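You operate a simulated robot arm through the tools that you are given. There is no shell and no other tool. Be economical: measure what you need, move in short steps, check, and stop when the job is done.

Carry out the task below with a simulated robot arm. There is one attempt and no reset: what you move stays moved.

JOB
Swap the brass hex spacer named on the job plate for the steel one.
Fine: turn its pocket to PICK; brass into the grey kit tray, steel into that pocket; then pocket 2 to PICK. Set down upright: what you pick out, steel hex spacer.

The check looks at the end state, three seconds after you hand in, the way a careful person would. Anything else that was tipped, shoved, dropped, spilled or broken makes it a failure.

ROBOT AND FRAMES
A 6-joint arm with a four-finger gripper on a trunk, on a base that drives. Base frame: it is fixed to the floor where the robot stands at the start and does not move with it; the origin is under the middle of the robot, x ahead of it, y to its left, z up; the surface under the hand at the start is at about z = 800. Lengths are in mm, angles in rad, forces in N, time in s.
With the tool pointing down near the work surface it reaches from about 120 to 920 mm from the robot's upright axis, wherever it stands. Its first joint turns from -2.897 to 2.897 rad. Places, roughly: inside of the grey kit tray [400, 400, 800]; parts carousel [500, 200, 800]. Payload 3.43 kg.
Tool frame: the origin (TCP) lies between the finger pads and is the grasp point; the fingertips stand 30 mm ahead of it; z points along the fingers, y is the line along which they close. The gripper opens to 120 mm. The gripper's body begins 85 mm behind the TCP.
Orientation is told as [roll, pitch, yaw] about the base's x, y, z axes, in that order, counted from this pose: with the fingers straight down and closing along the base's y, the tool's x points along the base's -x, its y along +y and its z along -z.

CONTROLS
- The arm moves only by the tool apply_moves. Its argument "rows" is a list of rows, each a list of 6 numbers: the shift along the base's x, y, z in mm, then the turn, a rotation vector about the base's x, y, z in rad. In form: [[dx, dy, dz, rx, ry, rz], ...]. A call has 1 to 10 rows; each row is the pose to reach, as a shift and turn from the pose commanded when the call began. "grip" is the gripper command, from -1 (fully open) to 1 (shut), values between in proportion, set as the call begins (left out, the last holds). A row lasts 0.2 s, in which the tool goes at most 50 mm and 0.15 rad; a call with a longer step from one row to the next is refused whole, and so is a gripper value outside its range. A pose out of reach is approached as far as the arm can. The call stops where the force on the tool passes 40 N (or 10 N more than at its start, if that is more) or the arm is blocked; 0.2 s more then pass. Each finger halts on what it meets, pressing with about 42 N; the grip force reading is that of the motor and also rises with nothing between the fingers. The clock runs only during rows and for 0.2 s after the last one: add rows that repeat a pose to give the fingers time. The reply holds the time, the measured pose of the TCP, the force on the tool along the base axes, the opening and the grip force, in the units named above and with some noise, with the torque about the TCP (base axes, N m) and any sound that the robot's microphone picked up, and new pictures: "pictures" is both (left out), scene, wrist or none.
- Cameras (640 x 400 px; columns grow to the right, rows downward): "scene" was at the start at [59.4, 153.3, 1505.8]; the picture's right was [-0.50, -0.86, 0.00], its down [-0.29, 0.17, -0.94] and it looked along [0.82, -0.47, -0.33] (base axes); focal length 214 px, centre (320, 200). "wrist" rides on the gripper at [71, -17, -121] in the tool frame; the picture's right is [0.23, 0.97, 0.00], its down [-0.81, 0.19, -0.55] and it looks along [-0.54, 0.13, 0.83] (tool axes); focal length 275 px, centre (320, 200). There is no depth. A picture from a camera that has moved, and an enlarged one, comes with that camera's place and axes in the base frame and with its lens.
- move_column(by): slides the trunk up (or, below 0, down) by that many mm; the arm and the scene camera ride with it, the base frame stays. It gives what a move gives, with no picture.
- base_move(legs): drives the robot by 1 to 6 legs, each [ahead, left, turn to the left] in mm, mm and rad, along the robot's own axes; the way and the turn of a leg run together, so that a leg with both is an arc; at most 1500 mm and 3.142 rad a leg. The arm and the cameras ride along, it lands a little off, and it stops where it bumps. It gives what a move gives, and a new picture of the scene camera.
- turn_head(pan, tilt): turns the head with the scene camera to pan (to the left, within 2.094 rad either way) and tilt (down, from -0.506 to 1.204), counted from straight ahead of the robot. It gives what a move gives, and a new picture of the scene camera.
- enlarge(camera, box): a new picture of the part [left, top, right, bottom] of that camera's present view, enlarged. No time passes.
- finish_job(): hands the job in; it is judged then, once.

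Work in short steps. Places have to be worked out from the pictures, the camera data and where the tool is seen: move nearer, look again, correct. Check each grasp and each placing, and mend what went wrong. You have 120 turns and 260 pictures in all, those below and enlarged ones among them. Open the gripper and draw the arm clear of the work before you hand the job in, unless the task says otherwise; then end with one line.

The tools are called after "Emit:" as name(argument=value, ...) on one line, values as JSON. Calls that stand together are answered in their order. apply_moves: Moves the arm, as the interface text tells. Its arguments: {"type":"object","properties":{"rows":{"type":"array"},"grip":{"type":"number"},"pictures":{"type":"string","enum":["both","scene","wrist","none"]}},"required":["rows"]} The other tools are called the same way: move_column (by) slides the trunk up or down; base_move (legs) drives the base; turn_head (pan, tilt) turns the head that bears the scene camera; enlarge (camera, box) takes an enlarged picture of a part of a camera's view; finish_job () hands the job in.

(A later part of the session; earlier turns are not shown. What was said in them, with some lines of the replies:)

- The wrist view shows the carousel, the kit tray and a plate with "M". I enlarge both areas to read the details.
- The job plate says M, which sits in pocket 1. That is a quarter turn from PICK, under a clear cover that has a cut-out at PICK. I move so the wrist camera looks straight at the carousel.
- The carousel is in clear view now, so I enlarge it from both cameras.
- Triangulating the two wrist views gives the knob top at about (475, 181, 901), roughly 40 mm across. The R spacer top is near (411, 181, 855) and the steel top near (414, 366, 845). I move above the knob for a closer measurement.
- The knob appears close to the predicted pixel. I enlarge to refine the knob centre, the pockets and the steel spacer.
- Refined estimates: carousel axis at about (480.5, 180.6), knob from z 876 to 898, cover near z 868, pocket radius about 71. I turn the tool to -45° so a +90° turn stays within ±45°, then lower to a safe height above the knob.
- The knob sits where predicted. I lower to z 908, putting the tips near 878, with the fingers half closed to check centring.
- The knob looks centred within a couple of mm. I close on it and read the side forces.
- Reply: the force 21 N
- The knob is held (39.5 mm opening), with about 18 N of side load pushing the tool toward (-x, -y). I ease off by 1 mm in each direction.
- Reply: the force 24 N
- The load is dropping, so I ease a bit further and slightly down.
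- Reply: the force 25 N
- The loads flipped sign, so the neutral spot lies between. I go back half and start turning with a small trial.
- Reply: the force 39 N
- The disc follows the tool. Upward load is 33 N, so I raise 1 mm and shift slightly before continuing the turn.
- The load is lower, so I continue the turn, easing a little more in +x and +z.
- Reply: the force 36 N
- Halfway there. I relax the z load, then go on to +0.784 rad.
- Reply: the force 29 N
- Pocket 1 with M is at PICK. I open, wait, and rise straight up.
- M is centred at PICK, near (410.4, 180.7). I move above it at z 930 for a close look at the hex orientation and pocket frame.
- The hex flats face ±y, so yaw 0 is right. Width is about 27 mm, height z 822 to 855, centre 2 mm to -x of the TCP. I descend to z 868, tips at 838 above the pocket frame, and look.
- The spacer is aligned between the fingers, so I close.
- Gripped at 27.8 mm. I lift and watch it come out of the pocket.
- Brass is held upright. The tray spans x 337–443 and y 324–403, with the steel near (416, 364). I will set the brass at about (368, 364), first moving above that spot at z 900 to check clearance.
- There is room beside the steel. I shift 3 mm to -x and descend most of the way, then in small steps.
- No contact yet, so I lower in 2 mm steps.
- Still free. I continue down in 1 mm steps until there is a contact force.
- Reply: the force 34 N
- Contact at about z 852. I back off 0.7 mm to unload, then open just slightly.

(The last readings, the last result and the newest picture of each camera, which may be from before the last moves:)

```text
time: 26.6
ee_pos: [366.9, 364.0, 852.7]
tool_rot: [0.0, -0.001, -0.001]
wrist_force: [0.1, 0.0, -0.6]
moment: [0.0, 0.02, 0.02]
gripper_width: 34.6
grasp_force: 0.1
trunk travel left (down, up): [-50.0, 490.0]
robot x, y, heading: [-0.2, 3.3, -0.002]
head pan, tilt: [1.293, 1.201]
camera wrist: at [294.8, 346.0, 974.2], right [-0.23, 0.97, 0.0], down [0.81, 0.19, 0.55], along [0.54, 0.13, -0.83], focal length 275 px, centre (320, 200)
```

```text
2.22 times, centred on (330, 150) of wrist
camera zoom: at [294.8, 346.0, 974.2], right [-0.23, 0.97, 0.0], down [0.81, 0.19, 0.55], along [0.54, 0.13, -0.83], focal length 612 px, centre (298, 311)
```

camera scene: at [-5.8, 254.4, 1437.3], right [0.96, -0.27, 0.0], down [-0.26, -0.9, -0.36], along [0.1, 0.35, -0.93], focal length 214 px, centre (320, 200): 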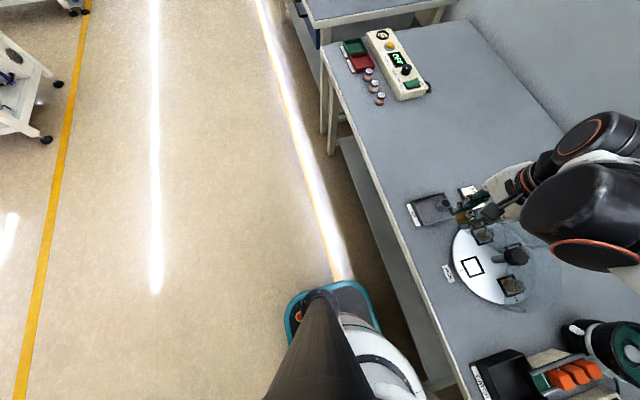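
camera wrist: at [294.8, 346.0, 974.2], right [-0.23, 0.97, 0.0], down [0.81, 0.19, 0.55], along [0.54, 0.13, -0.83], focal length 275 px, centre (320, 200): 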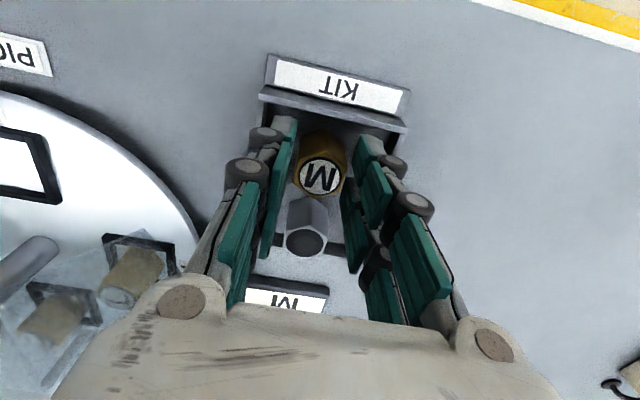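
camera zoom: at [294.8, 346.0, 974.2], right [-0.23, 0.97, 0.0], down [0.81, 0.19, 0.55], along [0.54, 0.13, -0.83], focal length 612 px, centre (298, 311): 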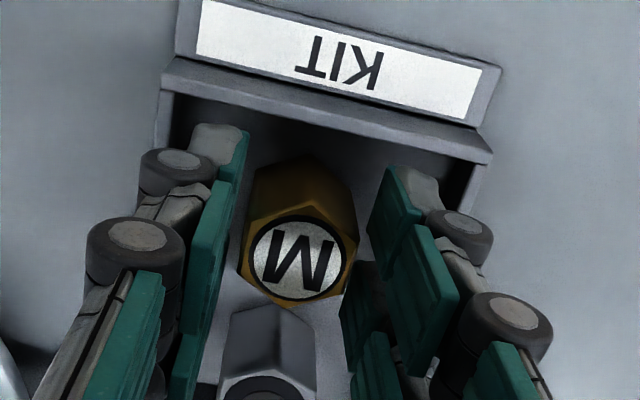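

Brass stands free and upright in the tray. I rise straight up and look at both spacers.

Emit:
apply_moves(rows=[[0, 0, 10, 0, 0, 0], [0, 0, 30, 0, 0, 0], [0, 0, 70, 0, 0, 0], [10, 0, 100, 0, 0, 0], [30, 0, 110, 0, 0, 0], [30, 0, 110, 0, 0, 0]], pictures="wrist")

Emit:
enlarge(camera="wrist", box=[230, 40, 410, 200])

```text
time: 28.0
ee_pos: [414.5, 360.3, 959.0]
tool_rot: [-0.001, 0.0, -0.028]
wrist_force: [-0.5, 0.4, 0.1]
moment: [0.0, -0.01, 0.02]
gripper_width: 35.0
grasp_force: 0.1
trunk travel left (down, up): [-50.0, 490.0]
robot x, y, heading: [0.2, 0.1, 0.005]
head pan, tilt: [1.293, 1.201]
camera wrist: at [342.7, 345.2, 1080.6], right [-0.2, 0.98, 0.0], down [0.82, 0.17, 0.55], along [0.54, 0.11, -0.83], focal length 275 px, centre (320, 200)
```

wrist: 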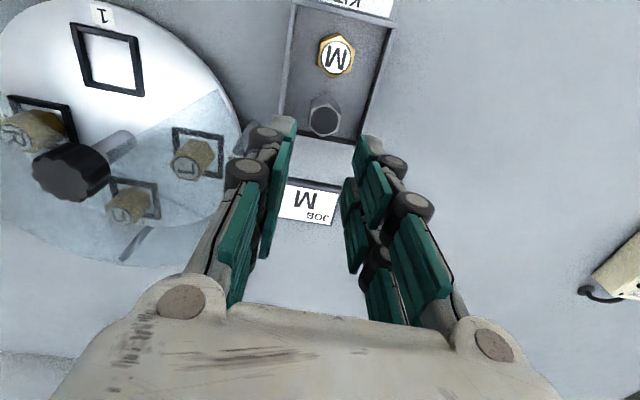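

```text
2.50 times, centred on (320, 120) of wrist
camera zoom: at [342.7, 345.2, 1080.6], right [-0.2, 0.98, 0.0], down [0.82, 0.17, 0.55], along [0.54, 0.11, -0.83], focal length 688 px, centre (320, 400)
```

zoom: 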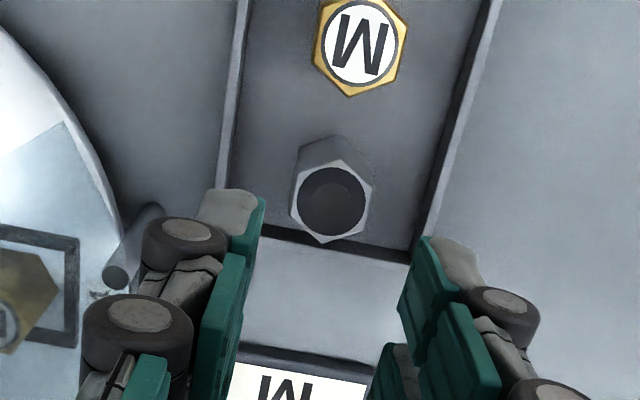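

The arm ended about 17 mm further in x than commanded, with a small yaw. I hold to see whether it settles before measuring anything.

Emit:
apply_moves(rows=[[0, 0, 0, 0, 0, 0], [0, 0, 0, 0, 0, 0]])

Emit:
enlarge(camera="scene", box=[390, 160, 610, 320])

```text
time: 28.6
ee_pos: [412.3, 358.9, 960.9]
tool_rot: [0.0, 0.0, -0.031]
wrist_force: [-0.1, -0.5, 0.3]
moment: [0.01, -0.02, 0.02]
gripper_width: 34.7
grasp_force: 0.0
trunk travel left (down, up): [-50.0, 490.0]
robot x, y, heading: [-0.2, -1.5, -0.001]
head pan, tilt: [1.293, 1.201]
camera scene: at [6.9, 244.7, 1435.0], right [0.85, -0.53, 0.0], down [-0.5, -0.8, -0.32], along [0.17, 0.27, -0.95], focal length 214 px, centre (320, 200)
camera wrist: at [340.5, 342.0, 1081.8], right [-0.2, 0.98, 0.0], down [0.82, 0.17, 0.55], along [0.54, 0.11, -0.83], focal length 275 px, centre (320, 200)
```

scene: 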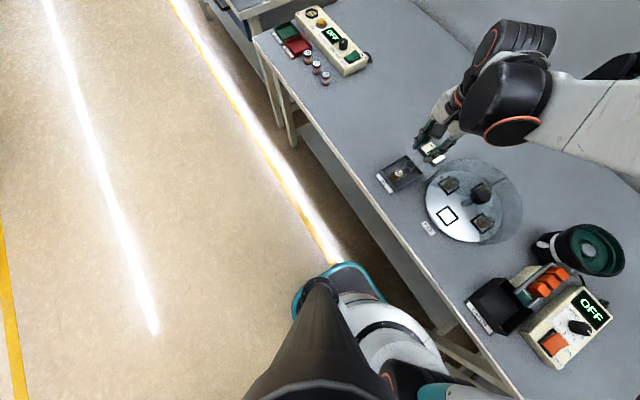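
wrist: 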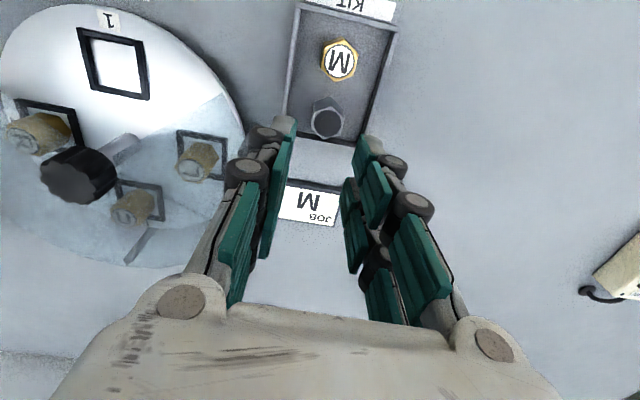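

```text
2.50 times, centred on (500, 240) of scene
camera zoom: at [6.9, 244.7, 1435.0], right [0.85, -0.53, 0.0], down [-0.5, -0.8, -0.32], along [0.17, 0.27, -0.95], focal length 536 px, centre (-130, 100)
```

zoom: 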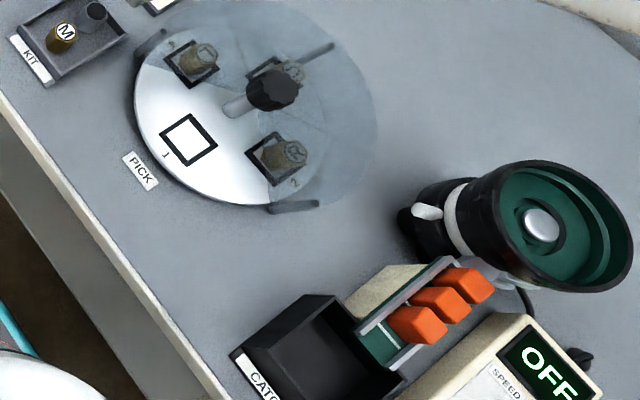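

The steel still measures at (414.5, 363.5) with its flats facing ±y, so only the arm pose was off. I correct the position and yaw above the steel and lower to z 900 with a 42 mm opening.

Emit:
apply_moves(rows=[[2.5, 4.5, -20, 0, 0, 0.03], [2.5, 4.5, -45, 0, 0, 0.03], [2.5, 4.5, -60, 0, 0, 0.03], [2.5, 4.5, -60, 0, 0, 0.03]], grip=0.3, pictures="wrist")

Emit:
enlarge(camera="wrist", box=[220, 60, 420, 220])

```text
time: 29.6
ee_pos: [399.0, 368.4, 902.9]
tool_rot: [-0.001, -0.002, 0.031]
wrist_force: [0.6, -0.4, 0.2]
moment: [0.0, 0.03, 0.0]
gripper_width: 41.7
grasp_force: 0.1
trunk travel left (down, up): [-50.0, 490.0]
robot x, y, heading: [1.3, 0.7, -0.001]
head pan, tilt: [1.293, 1.201]
camera wrist: at [327.9, 348.7, 1024.6], right [-0.26, 0.97, 0.0], down [0.81, 0.22, 0.55], along [0.53, 0.14, -0.83], focal length 275 px, centre (320, 200)
```

wrist: 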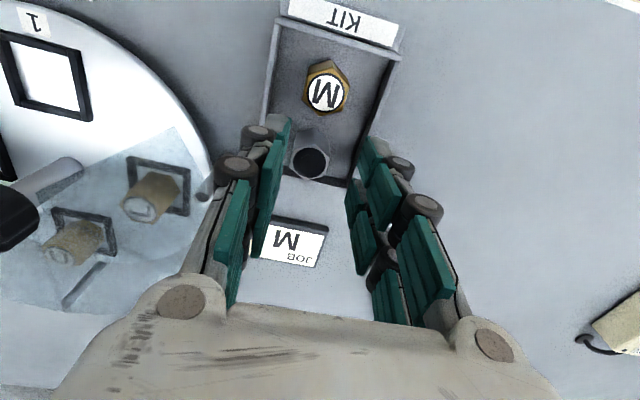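

```text
2.50 times, centred on (320, 140) of wrist
camera zoom: at [327.9, 348.7, 1024.6], right [-0.26, 0.97, 0.0], down [0.81, 0.22, 0.55], along [0.53, 0.14, -0.83], focal length 688 px, centre (320, 350)
```

zoom: 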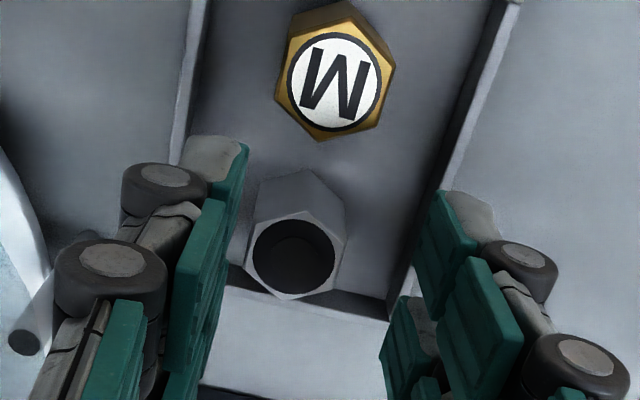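

The arm is back on its commanded pose, so the earlier offset was transient. The steel is at (414.3, 363.4). I align first, then descend to TCP z 856.

Emit:
apply_moves(rows=[[15, -5, 0, 0, 0, -0.03], [15, -5, -10, 0, 0, -0.03], [15, -5, -10, 0, 0, -0.03]], pictures="wrist")

Emit:
enlarge(camera="wrist", box=[220, 60, 420, 220])

```text
time: 30.4
ee_pos: [414.5, 362.7, 893.1]
tool_rot: [0.0, 0.0, -0.003]
wrist_force: [0.3, -0.2, 0.9]
moment: [-0.03, 0.0, 0.04]
gripper_width: 42.1
grasp_force: 0.1
trunk travel left (down, up): [-50.0, 490.0]
robot x, y, heading: [1.7, -0.2, -0.0]
head pan, tilt: [1.293, 1.201]
camera wrist: at [342.1, 345.4, 1014.7], right [-0.23, 0.97, 0.0], down [0.81, 0.19, 0.55], along [0.54, 0.13, -0.83], focal length 275 px, centre (320, 200)
```

wrist: 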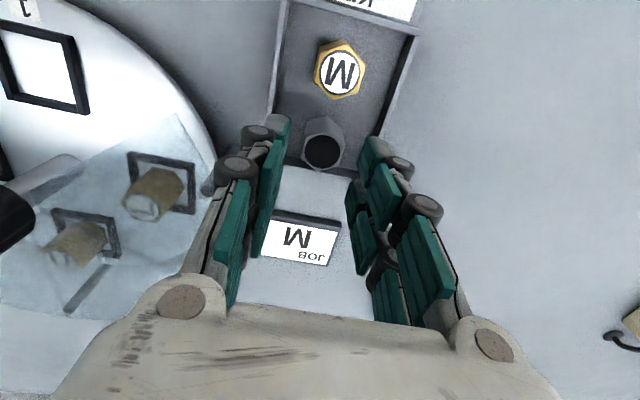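

```text
2.50 times, centred on (320, 140) of wrist
camera zoom: at [342.1, 345.4, 1014.7], right [-0.23, 0.97, 0.0], down [0.81, 0.19, 0.55], along [0.54, 0.13, -0.83], focal length 688 px, centre (320, 350)
```

zoom: 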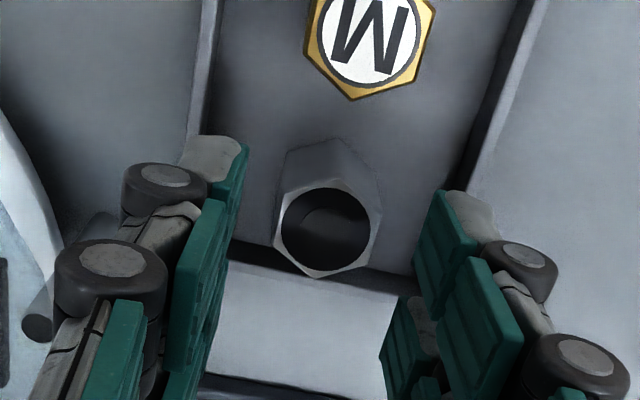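

A slight correction of (+2, +2) is needed. I descend to TCP z 856 with the tips around 826.

Emit:
apply_moves(rows=[[2, 2, -10, 0, 0, 0], [2, 2, -22, 0, 0, 0], [2, 2, -32, 0, 0, 0], [2, 2, -37, 0, 0, 0], [2, 2, -37, 0, 0, 0]], pictures="wrist")

Emit:
enlarge(camera="wrist", box=[220, 60, 420, 220])

```text
time: 31.6
ee_pos: [416.3, 364.9, 856.0]
tool_rot: [-0.001, 0.001, -0.001]
wrist_force: [-0.4, -0.3, 0.1]
moment: [0.04, 0.02, 0.02]
gripper_width: 42.0
grasp_force: 0.0
trunk travel left (down, up): [-50.0, 490.0]
robot x, y, heading: [-1.4, 3.7, 0.0]
head pan, tilt: [1.293, 1.201]
camera wrist: at [344.3, 347.6, 977.6], right [-0.23, 0.97, 0.0], down [0.81, 0.19, 0.55], along [0.54, 0.13, -0.83], focal length 275 px, centre (320, 200)
```

wrist: 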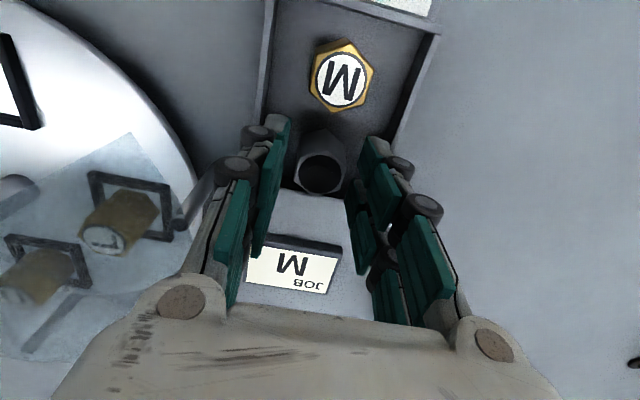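

```text
2.50 times, centred on (320, 140) of wrist
camera zoom: at [344.3, 347.6, 977.6], right [-0.23, 0.97, 0.0], down [0.81, 0.19, 0.55], along [0.54, 0.13, -0.83], focal length 688 px, centre (320, 350)
```

zoom: 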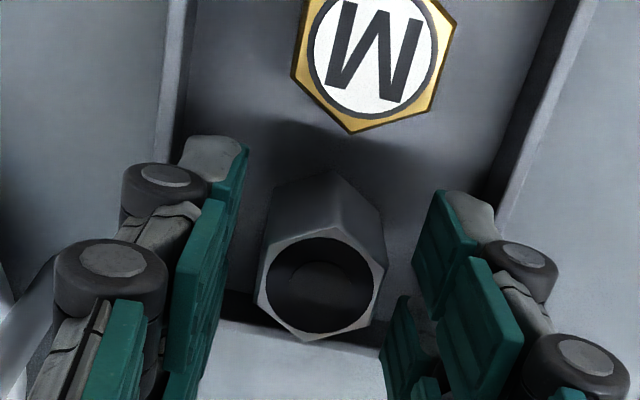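

The steel is centred between the pads, so I close on it.

Emit:
apply_moves(rows=[[0, 0, 0, 0, 0, 0], [0, 0, 0, 0, 0, 0], [0, 0, 0, 0, 0, 0]], grip=1, pictures="wrist")

Emit:
enlarge(camera="wrist", box=[220, 60, 420, 220])

```text
time: 32.4
ee_pos: [416.6, 364.8, 855.7]
tool_rot: [-0.001, -0.001, -0.002]
wrist_force: [-1.4, 0.0, 0.1]
moment: [-0.01, 0.05, 0.0]
gripper_width: 27.6
grasp_force: 42.1
trunk travel left (down, up): [-50.0, 490.0]
robot x, y, heading: [-0.5, -1.2, -0.004]
head pan, tilt: [1.293, 1.201]
camera wrist: at [344.2, 347.5, 977.7], right [-0.23, 0.97, 0.0], down [0.81, 0.19, 0.55], along [0.54, 0.13, -0.83], focal length 275 px, centre (320, 200)
```

wrist: 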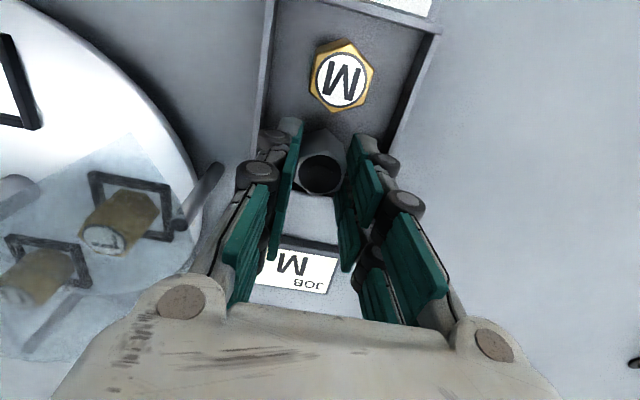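

```text
2.50 times, centred on (320, 140) of wrist
camera zoom: at [344.2, 347.5, 977.7], right [-0.23, 0.97, 0.0], down [0.81, 0.19, 0.55], along [0.54, 0.13, -0.83], focal length 688 px, centre (320, 350)
```

zoom: 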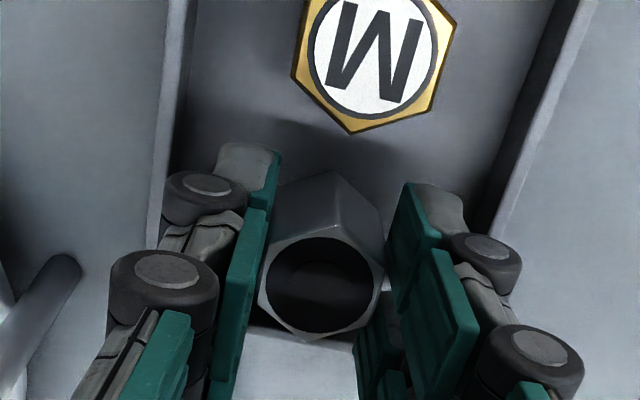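

Steel is held at 27.6 mm. I lift to about z 946 and carry it over the empty pocket at PICK.

Emit:
apply_moves(rows=[[0, 0, 10, 0, 0, 0], [0, 0, 40, 0, 0, 0], [0, 0, 75, 0, 0, 0], [0, -10, 90, 0, 0, 0], [-2, -50, 90, 0, 0, 0], [-4, -95, 90, 0, 0, 0], [-6, -140, 90, 0, 0, 0], [-7, -170, 90, 0, 0, 0], [-7, -185, 90, 0, 0, 0], [-7, -185, 90, 0, 0, 0]], pictures="wrist")

Emit:
enlarge(camera="wrist", box=[220, 60, 420, 220])

```text
time: 34.6
ee_pos: [409.3, 180.3, 945.3]
tool_rot: [0.0, 0.001, -0.002]
wrist_force: [-0.3, 0.1, -0.8]
moment: [0.02, -0.03, -0.01]
gripper_width: 27.7
grasp_force: 42.0
trunk travel left (down, up): [-50.0, 490.0]
robot x, y, heading: [1.5, -2.5, -0.002]
head pan, tilt: [1.293, 1.201]
camera wrist: at [337.9, 162.1, 1066.8], right [-0.23, 0.97, 0.0], down [0.81, 0.19, 0.55], along [0.54, 0.13, -0.83], focal length 275 px, centre (320, 200)
```

wrist: 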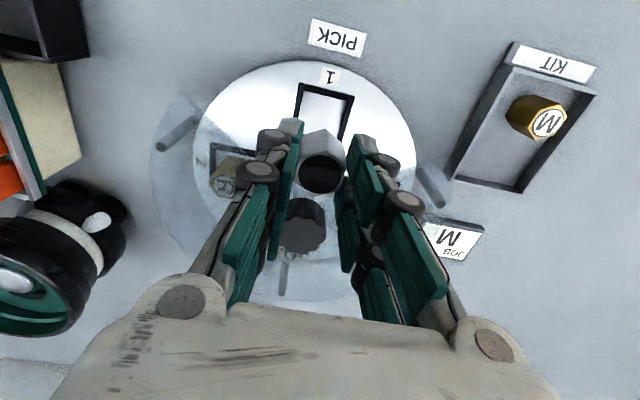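

```text
2.50 times, centred on (320, 140) of wrist
camera zoom: at [337.9, 162.1, 1066.8], right [-0.23, 0.97, 0.0], down [0.81, 0.19, 0.55], along [0.54, 0.13, -0.83], focal length 688 px, centre (320, 350)
```

zoom: 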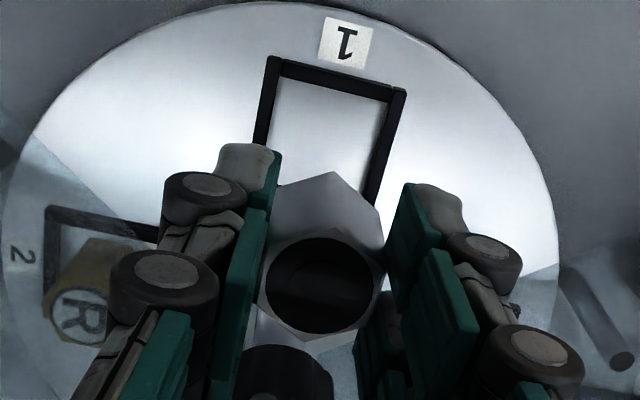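

The pocket frame centre computes to (408.7, 179.9), matching the held spacer within 1 mm. I lower to z 880.

Emit:
apply_moves(rows=[[0, 0.5, -25, 0, 0, 0], [0, 0.5, -45, 0, 0, 0], [0, 0.5, -60, 0, 0, 0], [0, 0.5, -66, 0, 0, 0], [0, 0.5, -66, 0, 0, 0]], pictures="wrist")

Emit:
enlarge(camera="wrist", box=[220, 60, 420, 220])

```text
time: 35.8
ee_pos: [410.0, 180.7, 881.0]
tool_rot: [0.0, 0.0, -0.002]
wrist_force: [-0.4, -1.0, -1.6]
moment: [0.01, 0.02, 0.02]
gripper_width: 27.6
grasp_force: 41.5
trunk travel left (down, up): [-50.0, 490.0]
robot x, y, heading: [-1.9, 0.5, -0.002]
head pan, tilt: [1.293, 1.201]
camera wrist: at [337.4, 163.0, 1001.4], right [-0.23, 0.97, 0.0], down [0.81, 0.19, 0.55], along [0.54, 0.13, -0.83], focal length 275 px, centre (320, 200)
```

wrist: 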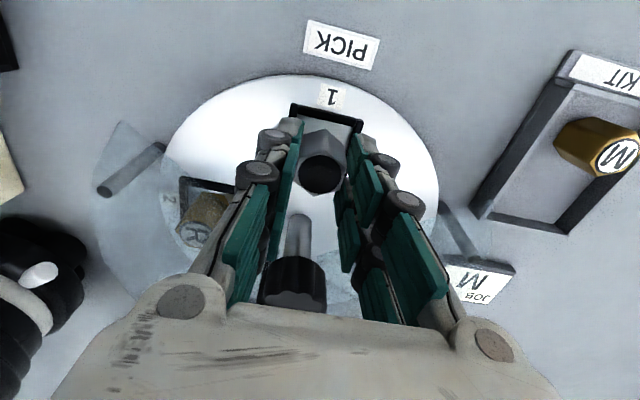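

```text
2.50 times, centred on (320, 140) of wrist
camera zoom: at [337.4, 163.0, 1001.4], right [-0.23, 0.97, 0.0], down [0.81, 0.19, 0.55], along [0.54, 0.13, -0.83], focal length 688 px, centre (320, 350)
```

zoom: 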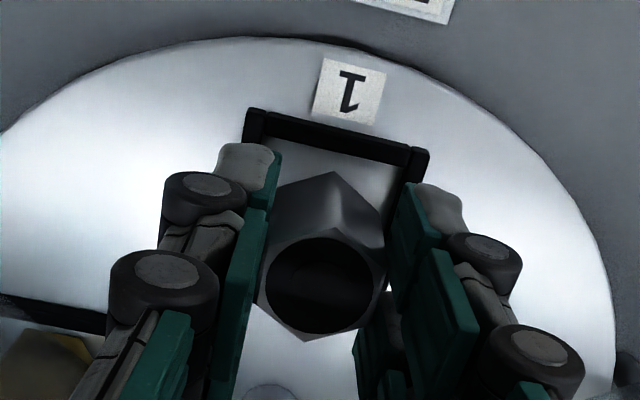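

Aligned. Now small steps down to the expected seat at about TCP z 872.

Emit:
apply_moves(rows=[[0, 0, -2, 0, 0, 0], [0, 0, -4, 0, 0, 0], [0, 0, -6, 0, 0, 0], [0, 0, -7, 0, 0, 0], [0, 0, -7, 0, 0, 0]], pictures="none")

```text
time: 37.0
ee_pos: [410.1, 179.4, 873.9]
tool_rot: [-0.001, 0.0, -0.002]
wrist_force: [-0.1, -0.1, -1.2]
moment: [0.04, 0.02, -0.02]
gripper_width: 27.5
grasp_force: 42.3
trunk travel left (down, up): [-50.0, 490.0]
robot x, y, heading: [1.1, -1.4, 0.004]
head pan, tilt: [1.293, 1.201]
```

Emit:
apply_moves(rows=[[0, 0, -0.7, 0, 0, 0], [0, 0, -1.4, 0, 0, 0], [0, 0, -2.0, 0, 0, 0], [0, 0, -2.0, 0, 0, 0]], pictures="none")

```text
time: 38.0
ee_pos: [409.2, 180.0, 871.8]
tool_rot: [0.0, -0.002, -0.003]
wrist_force: [2.3, 0.1, 13.2]
moment: [0.01, 0.01, 0.04]
gripper_width: 27.2
grasp_force: 41.6
trunk travel left (down, up): [-50.0, 490.0]
robot x, y, heading: [-0.1, 1.6, 0.001]
head pan, tilt: [1.293, 1.201]
```

Contact at the expected height (13 N), so the steel is seated. I open.

Emit:
apply_moves(rows=[[0, 0, 0, 0, 0, 0], [0, 0, 0, 0, 0, 0]], grip=0.4, pictures="none")

Emit:
apply_moves(rows=[[0, 0, 0, 0, 0, 0], [0, 0, 10, 0, 0, 0], [0, 0, 40, 0, 0, 0], [0, 0, 75, 0, 0, 0], [20, 0, 85, 0, 0, 0], [20, 0, 85, 0, 0, 0]], grip=0.1, pictures="wrist")

Emit:
enlarge(camera="wrist", box=[200, 20, 440, 200])

```text
time: 38.6
ee_pos: [408.9, 180.4, 869.4]
tool_rot: [0.002, 0.0, -0.003]
wrist_force: [-0.3, -0.4, 0.6]
moment: [-0.03, 0.01, 0.02]
gripper_width: 36.3
grasp_force: 0.1
trunk travel left (down, up): [-50.0, 490.0]
robot x, y, heading: [0.8, -0.4, -0.0]
head pan, tilt: [1.293, 1.201]
```

```text
time: 40.0
ee_pos: [429.9, 179.9, 955.6]
tool_rot: [0.0, 0.0, -0.002]
wrist_force: [0.7, 0.3, 0.3]
moment: [0.02, -0.02, 0.01]
gripper_width: 54.0
grasp_force: 0.0
trunk travel left (down, up): [-50.0, 490.0]
robot x, y, heading: [-1.6, -0.9, 0.001]
head pan, tilt: [1.293, 1.201]
camera wrist: at [358.3, 162.7, 1076.5], right [-0.23, 0.97, 0.0], down [0.81, 0.19, 0.55], along [0.54, 0.13, -0.83], focal length 275 px, centre (320, 200)
```

wrist: 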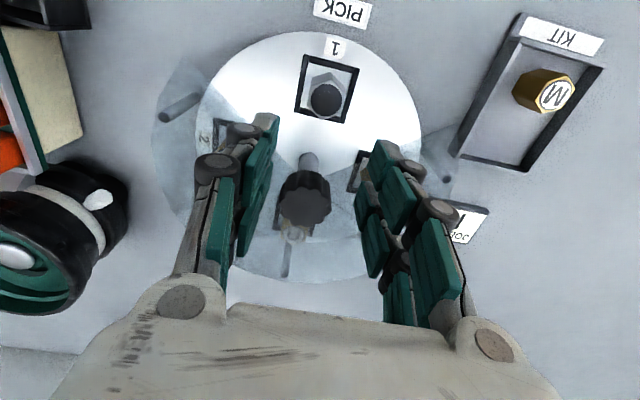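

```text
2.22 times, centred on (320, 110) of wrist
camera zoom: at [358.3, 162.7, 1076.5], right [-0.23, 0.97, 0.0], down [0.81, 0.19, 0.55], along [0.54, 0.13, -0.83], focal length 612 px, centre (320, 400)
```

zoom: 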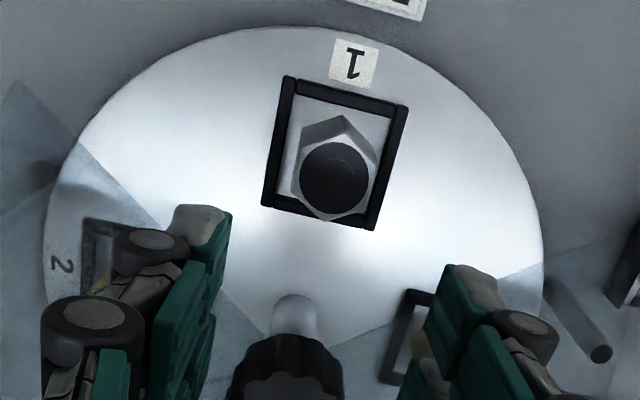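

Steel stands upright in pocket 1. Now back over the knob at yaw +0.785 with the gripper opened wider.

Emit:
apply_moves(rows=[[10, 0, 0, 0, 0, 0.14], [20, 0, 0, 0, 0, 0.28], [30, 0, 0, 0, 0, 0.42], [40, 0, 0, 0, 0, 0.56], [50, 0, 0, 0, 0, 0.7], [50, 0.3, 0, 0, 0, 0.787], [50, 0.3, -15, 0, 0, 0.787], [50, 0.3, -15, 0, 0, 0.787]], grip=-0.3, pictures="wrist")

Emit:
enlarge(camera="wrist", box=[200, 60, 440, 240])

```text
time: 41.8
ee_pos: [480.2, 180.6, 941.9]
tool_rot: [0.0, -0.003, 0.786]
wrist_force: [-0.2, -1.0, 0.2]
moment: [0.0, 0.04, 0.01]
gripper_width: 77.8
grasp_force: 0.0
trunk travel left (down, up): [-50.0, 490.0]
robot x, y, heading: [-0.6, 1.8, -0.001]
head pan, tilt: [1.293, 1.201]
camera wrist: at [440.7, 117.2, 1062.3], right [-0.85, 0.53, 0.0], down [0.44, 0.71, 0.55], along [0.29, 0.47, -0.83], focal length 275 px, centre (320, 200)
```

wrist: 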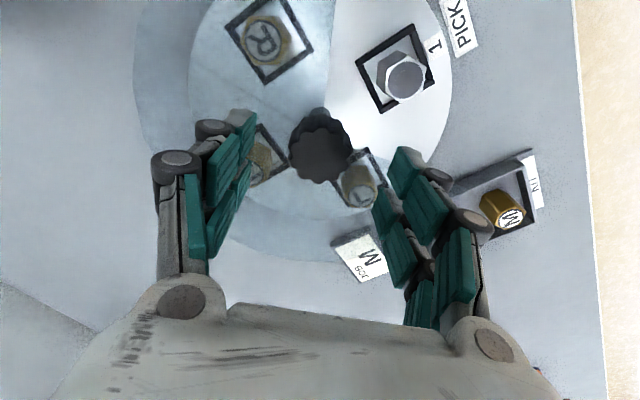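

```text
2.22 times, centred on (320, 150) of wrist
camera zoom: at [440.7, 117.2, 1062.3], right [-0.85, 0.53, 0.0], down [0.44, 0.71, 0.55], along [0.29, 0.47, -0.83], focal length 612 px, centre (320, 311)
```

zoom: 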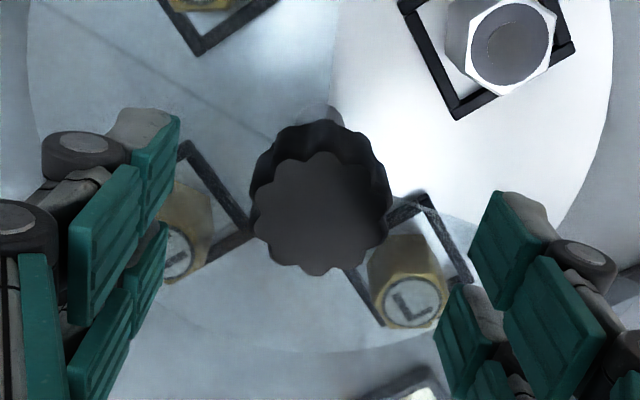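

The pose matches the previous grip. I descend to z 908.5 and close.

Emit:
apply_moves(rows=[[0, 0, -16, 0, 0, 0], [0, 0, -32.5, 0, 0, 0], [0, 0, -32.5, 0, 0, 0]], grip=0.1, pictures="none")

Emit:
apply_moves(rows=[[0, 0, 0, 0, 0, 0], [0, 0, 0, 0, 0, 0], [0, 0, 0, 0, 0, 0]], grip=1, pictures="none")

```text
time: 42.6
ee_pos: [479.2, 180.1, 908.2]
tool_rot: [0.001, -0.001, 0.785]
wrist_force: [0.0, 0.0, 0.2]
moment: [0.01, -0.02, 0.02]
gripper_width: 54.1
grasp_force: 0.0
trunk travel left (down, up): [-50.0, 490.0]
robot x, y, heading: [-1.8, 2.7, -0.0]
head pan, tilt: [1.293, 1.201]
```

```text
time: 43.4
ee_pos: [479.1, 179.6, 908.9]
tool_rot: [0.001, -0.001, 0.787]
wrist_force: [0.2, 0.1, 2.0]
moment: [0.08, -0.18, 0.03]
gripper_width: 39.6
grasp_force: 44.7
trunk travel left (down, up): [-50.0, 490.0]
robot x, y, heading: [5.8, 0.6, 0.004]
head pan, tilt: [1.293, 1.201]
```

Well centred, with almost no side load. I turn back by -0.78 in the first half.

Emit:
apply_moves(rows=[[0, 0, 0, 0, 0, -0.13], [0, 0, 0, 0, 0, -0.26], [0, 0, 0, 0, 0, -0.39], [0, 0, 0, 0, 0, -0.52], [0, 0, 0, 0, 0, -0.65], [0, 0, 0, 0, 0, -0.785], [0, 0, 0, 0, 0, -0.785]], pictures="wrist")

```text
time: 45.0
ee_pos: [478.4, 179.9, 908.7]
tool_rot: [0.0, 0.002, -0.001]
wrist_force: [2.1, -7.1, 2.1]
moment: [-0.38, 0.0, -0.01]
gripper_width: 39.8
grasp_force: 44.7
trunk travel left (down, up): [-50.0, 490.0]
robot x, y, heading: [-0.5, 2.7, 0.002]
head pan, tilt: [1.293, 1.201]
camera wrist: at [407.6, 162.6, 1030.1], right [-0.23, 0.97, 0.0], down [0.81, 0.19, 0.55], along [0.54, 0.13, -0.83], focal length 275 px, centre (320, 200)
```

wrist: 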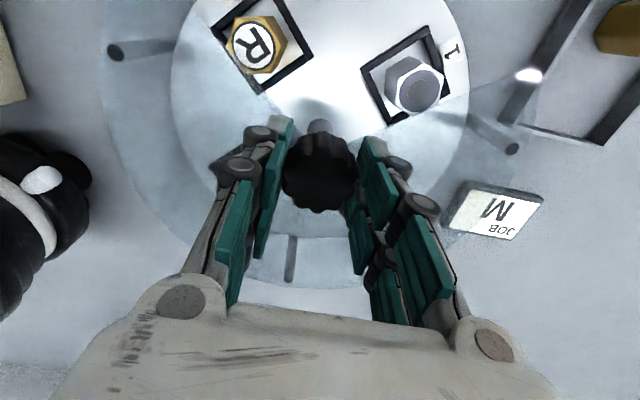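

The disc follows with no slip. Second half, to yaw -0.786.

Emit:
apply_moves(rows=[[0, 0, 0, 0, 0, -0.13], [0, 0, 0, 0, 0, -0.26], [0, 0, 0, 0, 0, -0.39], [0, 0, 0, 0, 0, -0.52], [0, 0, 0, 0, 0, -0.65], [0, 0, 0, 0, 0, -0.785], [0, 0, 0, 0, 0, -0.785]], pictures="wrist")

```text
time: 46.6
ee_pos: [479.1, 179.1, 909.0]
tool_rot: [0.001, 0.0, -0.787]
wrist_force: [5.1, -11.9, 1.3]
moment: [-0.52, -0.64, 0.0]
gripper_width: 39.6
grasp_force: 44.8
trunk travel left (down, up): [-50.0, 490.0]
robot x, y, heading: [-3.2, 0.7, -0.001]
head pan, tilt: [1.293, 1.201]
camera wrist: at [416.6, 217.9, 1030.1], right [0.53, 0.85, 0.0], down [0.71, -0.44, 0.55], along [0.47, -0.29, -0.83], focal length 275 px, centre (320, 200)
```

wrist: 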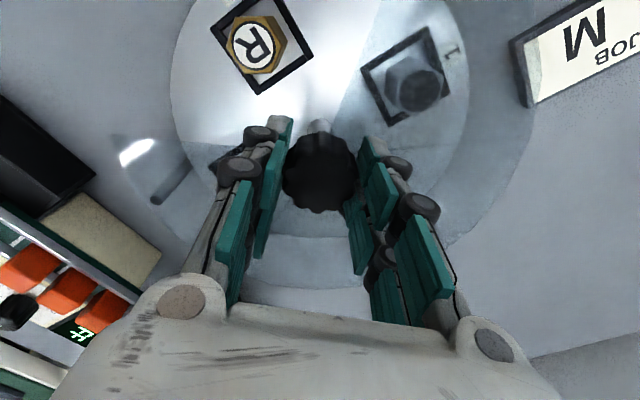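

Pocket 2 (R) is back at PICK. I open, rise straight up, and un-yaw clear of the work.

Emit:
apply_moves(rows=[[0, 0, 0, 0, 0, 0], [0, 0, 0, 0, 0, 0], [0, 0, 20, 0, 0, 0], [0, 0, 50, 0, 0, 0], [0, 0, 92, 0, 0, 0], [0, 0, 92, 0, 0, 0.14], [0, 0, 92, 0, 0, 0.28], [0, 0, 92, 0, 0, 0.42], [0, 0, 92, 0, 0, 0.56], [0, 0, 92, 0, 0, 0.7]], grip=0, pictures="none")

Emit:
apply_moves(rows=[[-25, -5, 30, 0, 0, 0.085], [-50, -10, 60, 0, 0, 0.085], [-75, -15, 90, 0, 0, 0.085], [-75, -15, 90, 0, 0, 0.085]], grip=-1)

Emit:
enlarge(camera="wrist", box=[220, 20, 490, 230])

```text
time: 48.8
ee_pos: [478.9, 180.6, 1000.1]
tool_rot: [-0.001, 0.0, -0.082]
wrist_force: [0.0, -0.1, 0.1]
moment: [-0.04, 0.01, 0.0]
gripper_width: 60.1
grasp_force: 0.0
trunk travel left (down, up): [-50.0, 490.0]
robot x, y, heading: [-3.4, 0.9, 0.004]
head pan, tilt: [1.293, 1.201]
```

```text
time: 49.8
ee_pos: [402.5, 164.8, 1091.9]
tool_rot: [0.0, 0.0, -0.001]
wrist_force: [-0.5, -0.7, -0.3]
moment: [0.01, -0.03, 0.01]
gripper_width: 119.8
grasp_force: 0.0
trunk travel left (down, up): [-50.0, 490.0]
robot x, y, heading: [0.7, 0.7, 0.005]
head pan, tilt: [1.293, 1.201]
camera scene: at [-6.4, 253.6, 1437.4], right [0.96, -0.27, 0.0], down [-0.26, -0.9, -0.36], along [0.1, 0.35, -0.93], focal length 214 px, centre (320, 200)
camera wrist: at [330.8, 148.2, 1212.8], right [-0.23, 0.97, 0.0], down [0.81, 0.19, 0.55], along [0.54, 0.13, -0.83], focal length 275 px, centre (320, 200)
```

scene: 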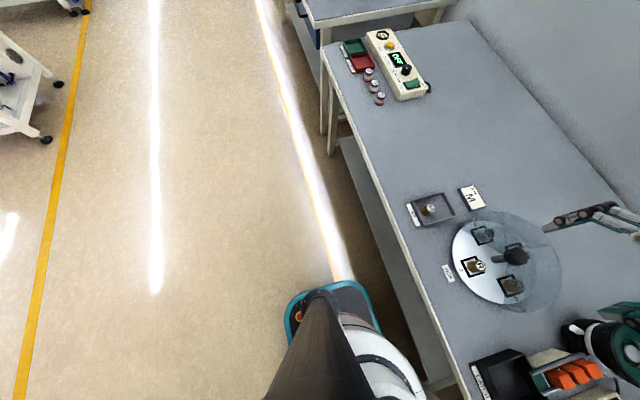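
wrist: 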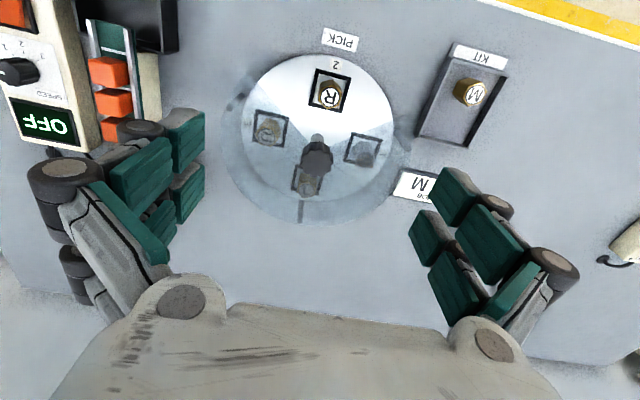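

```text
1.90 times, centred on (355, 125) of wrist
camera zoom: at [330.8, 148.2, 1212.8], right [-0.23, 0.97, 0.0], down [0.81, 0.19, 0.55], along [0.54, 0.13, -0.83], focal length 524 px, centre (253, 343)
```

zoom: 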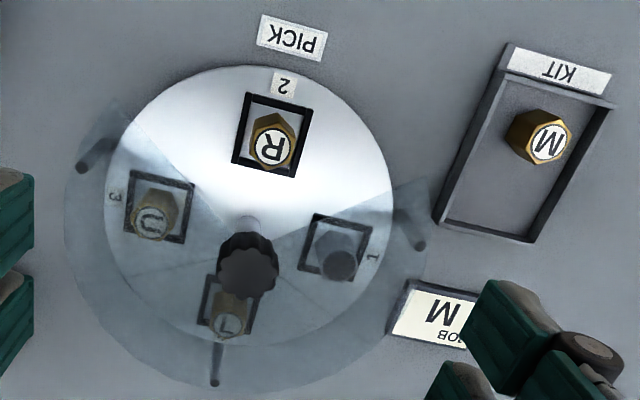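

Brass M is upright in the kit tray, the steel is in pocket 1, pocket 2 (R) is at PICK, and the arm is open and clear. I hand in.

Emit:
finish_job()

```text
The job is handed in.
```

The swap is done and handed in: brass M stands upright in the grey kit tray, the steel spacer stands upright in pocket 1, and pocket 2 is back at PICK.
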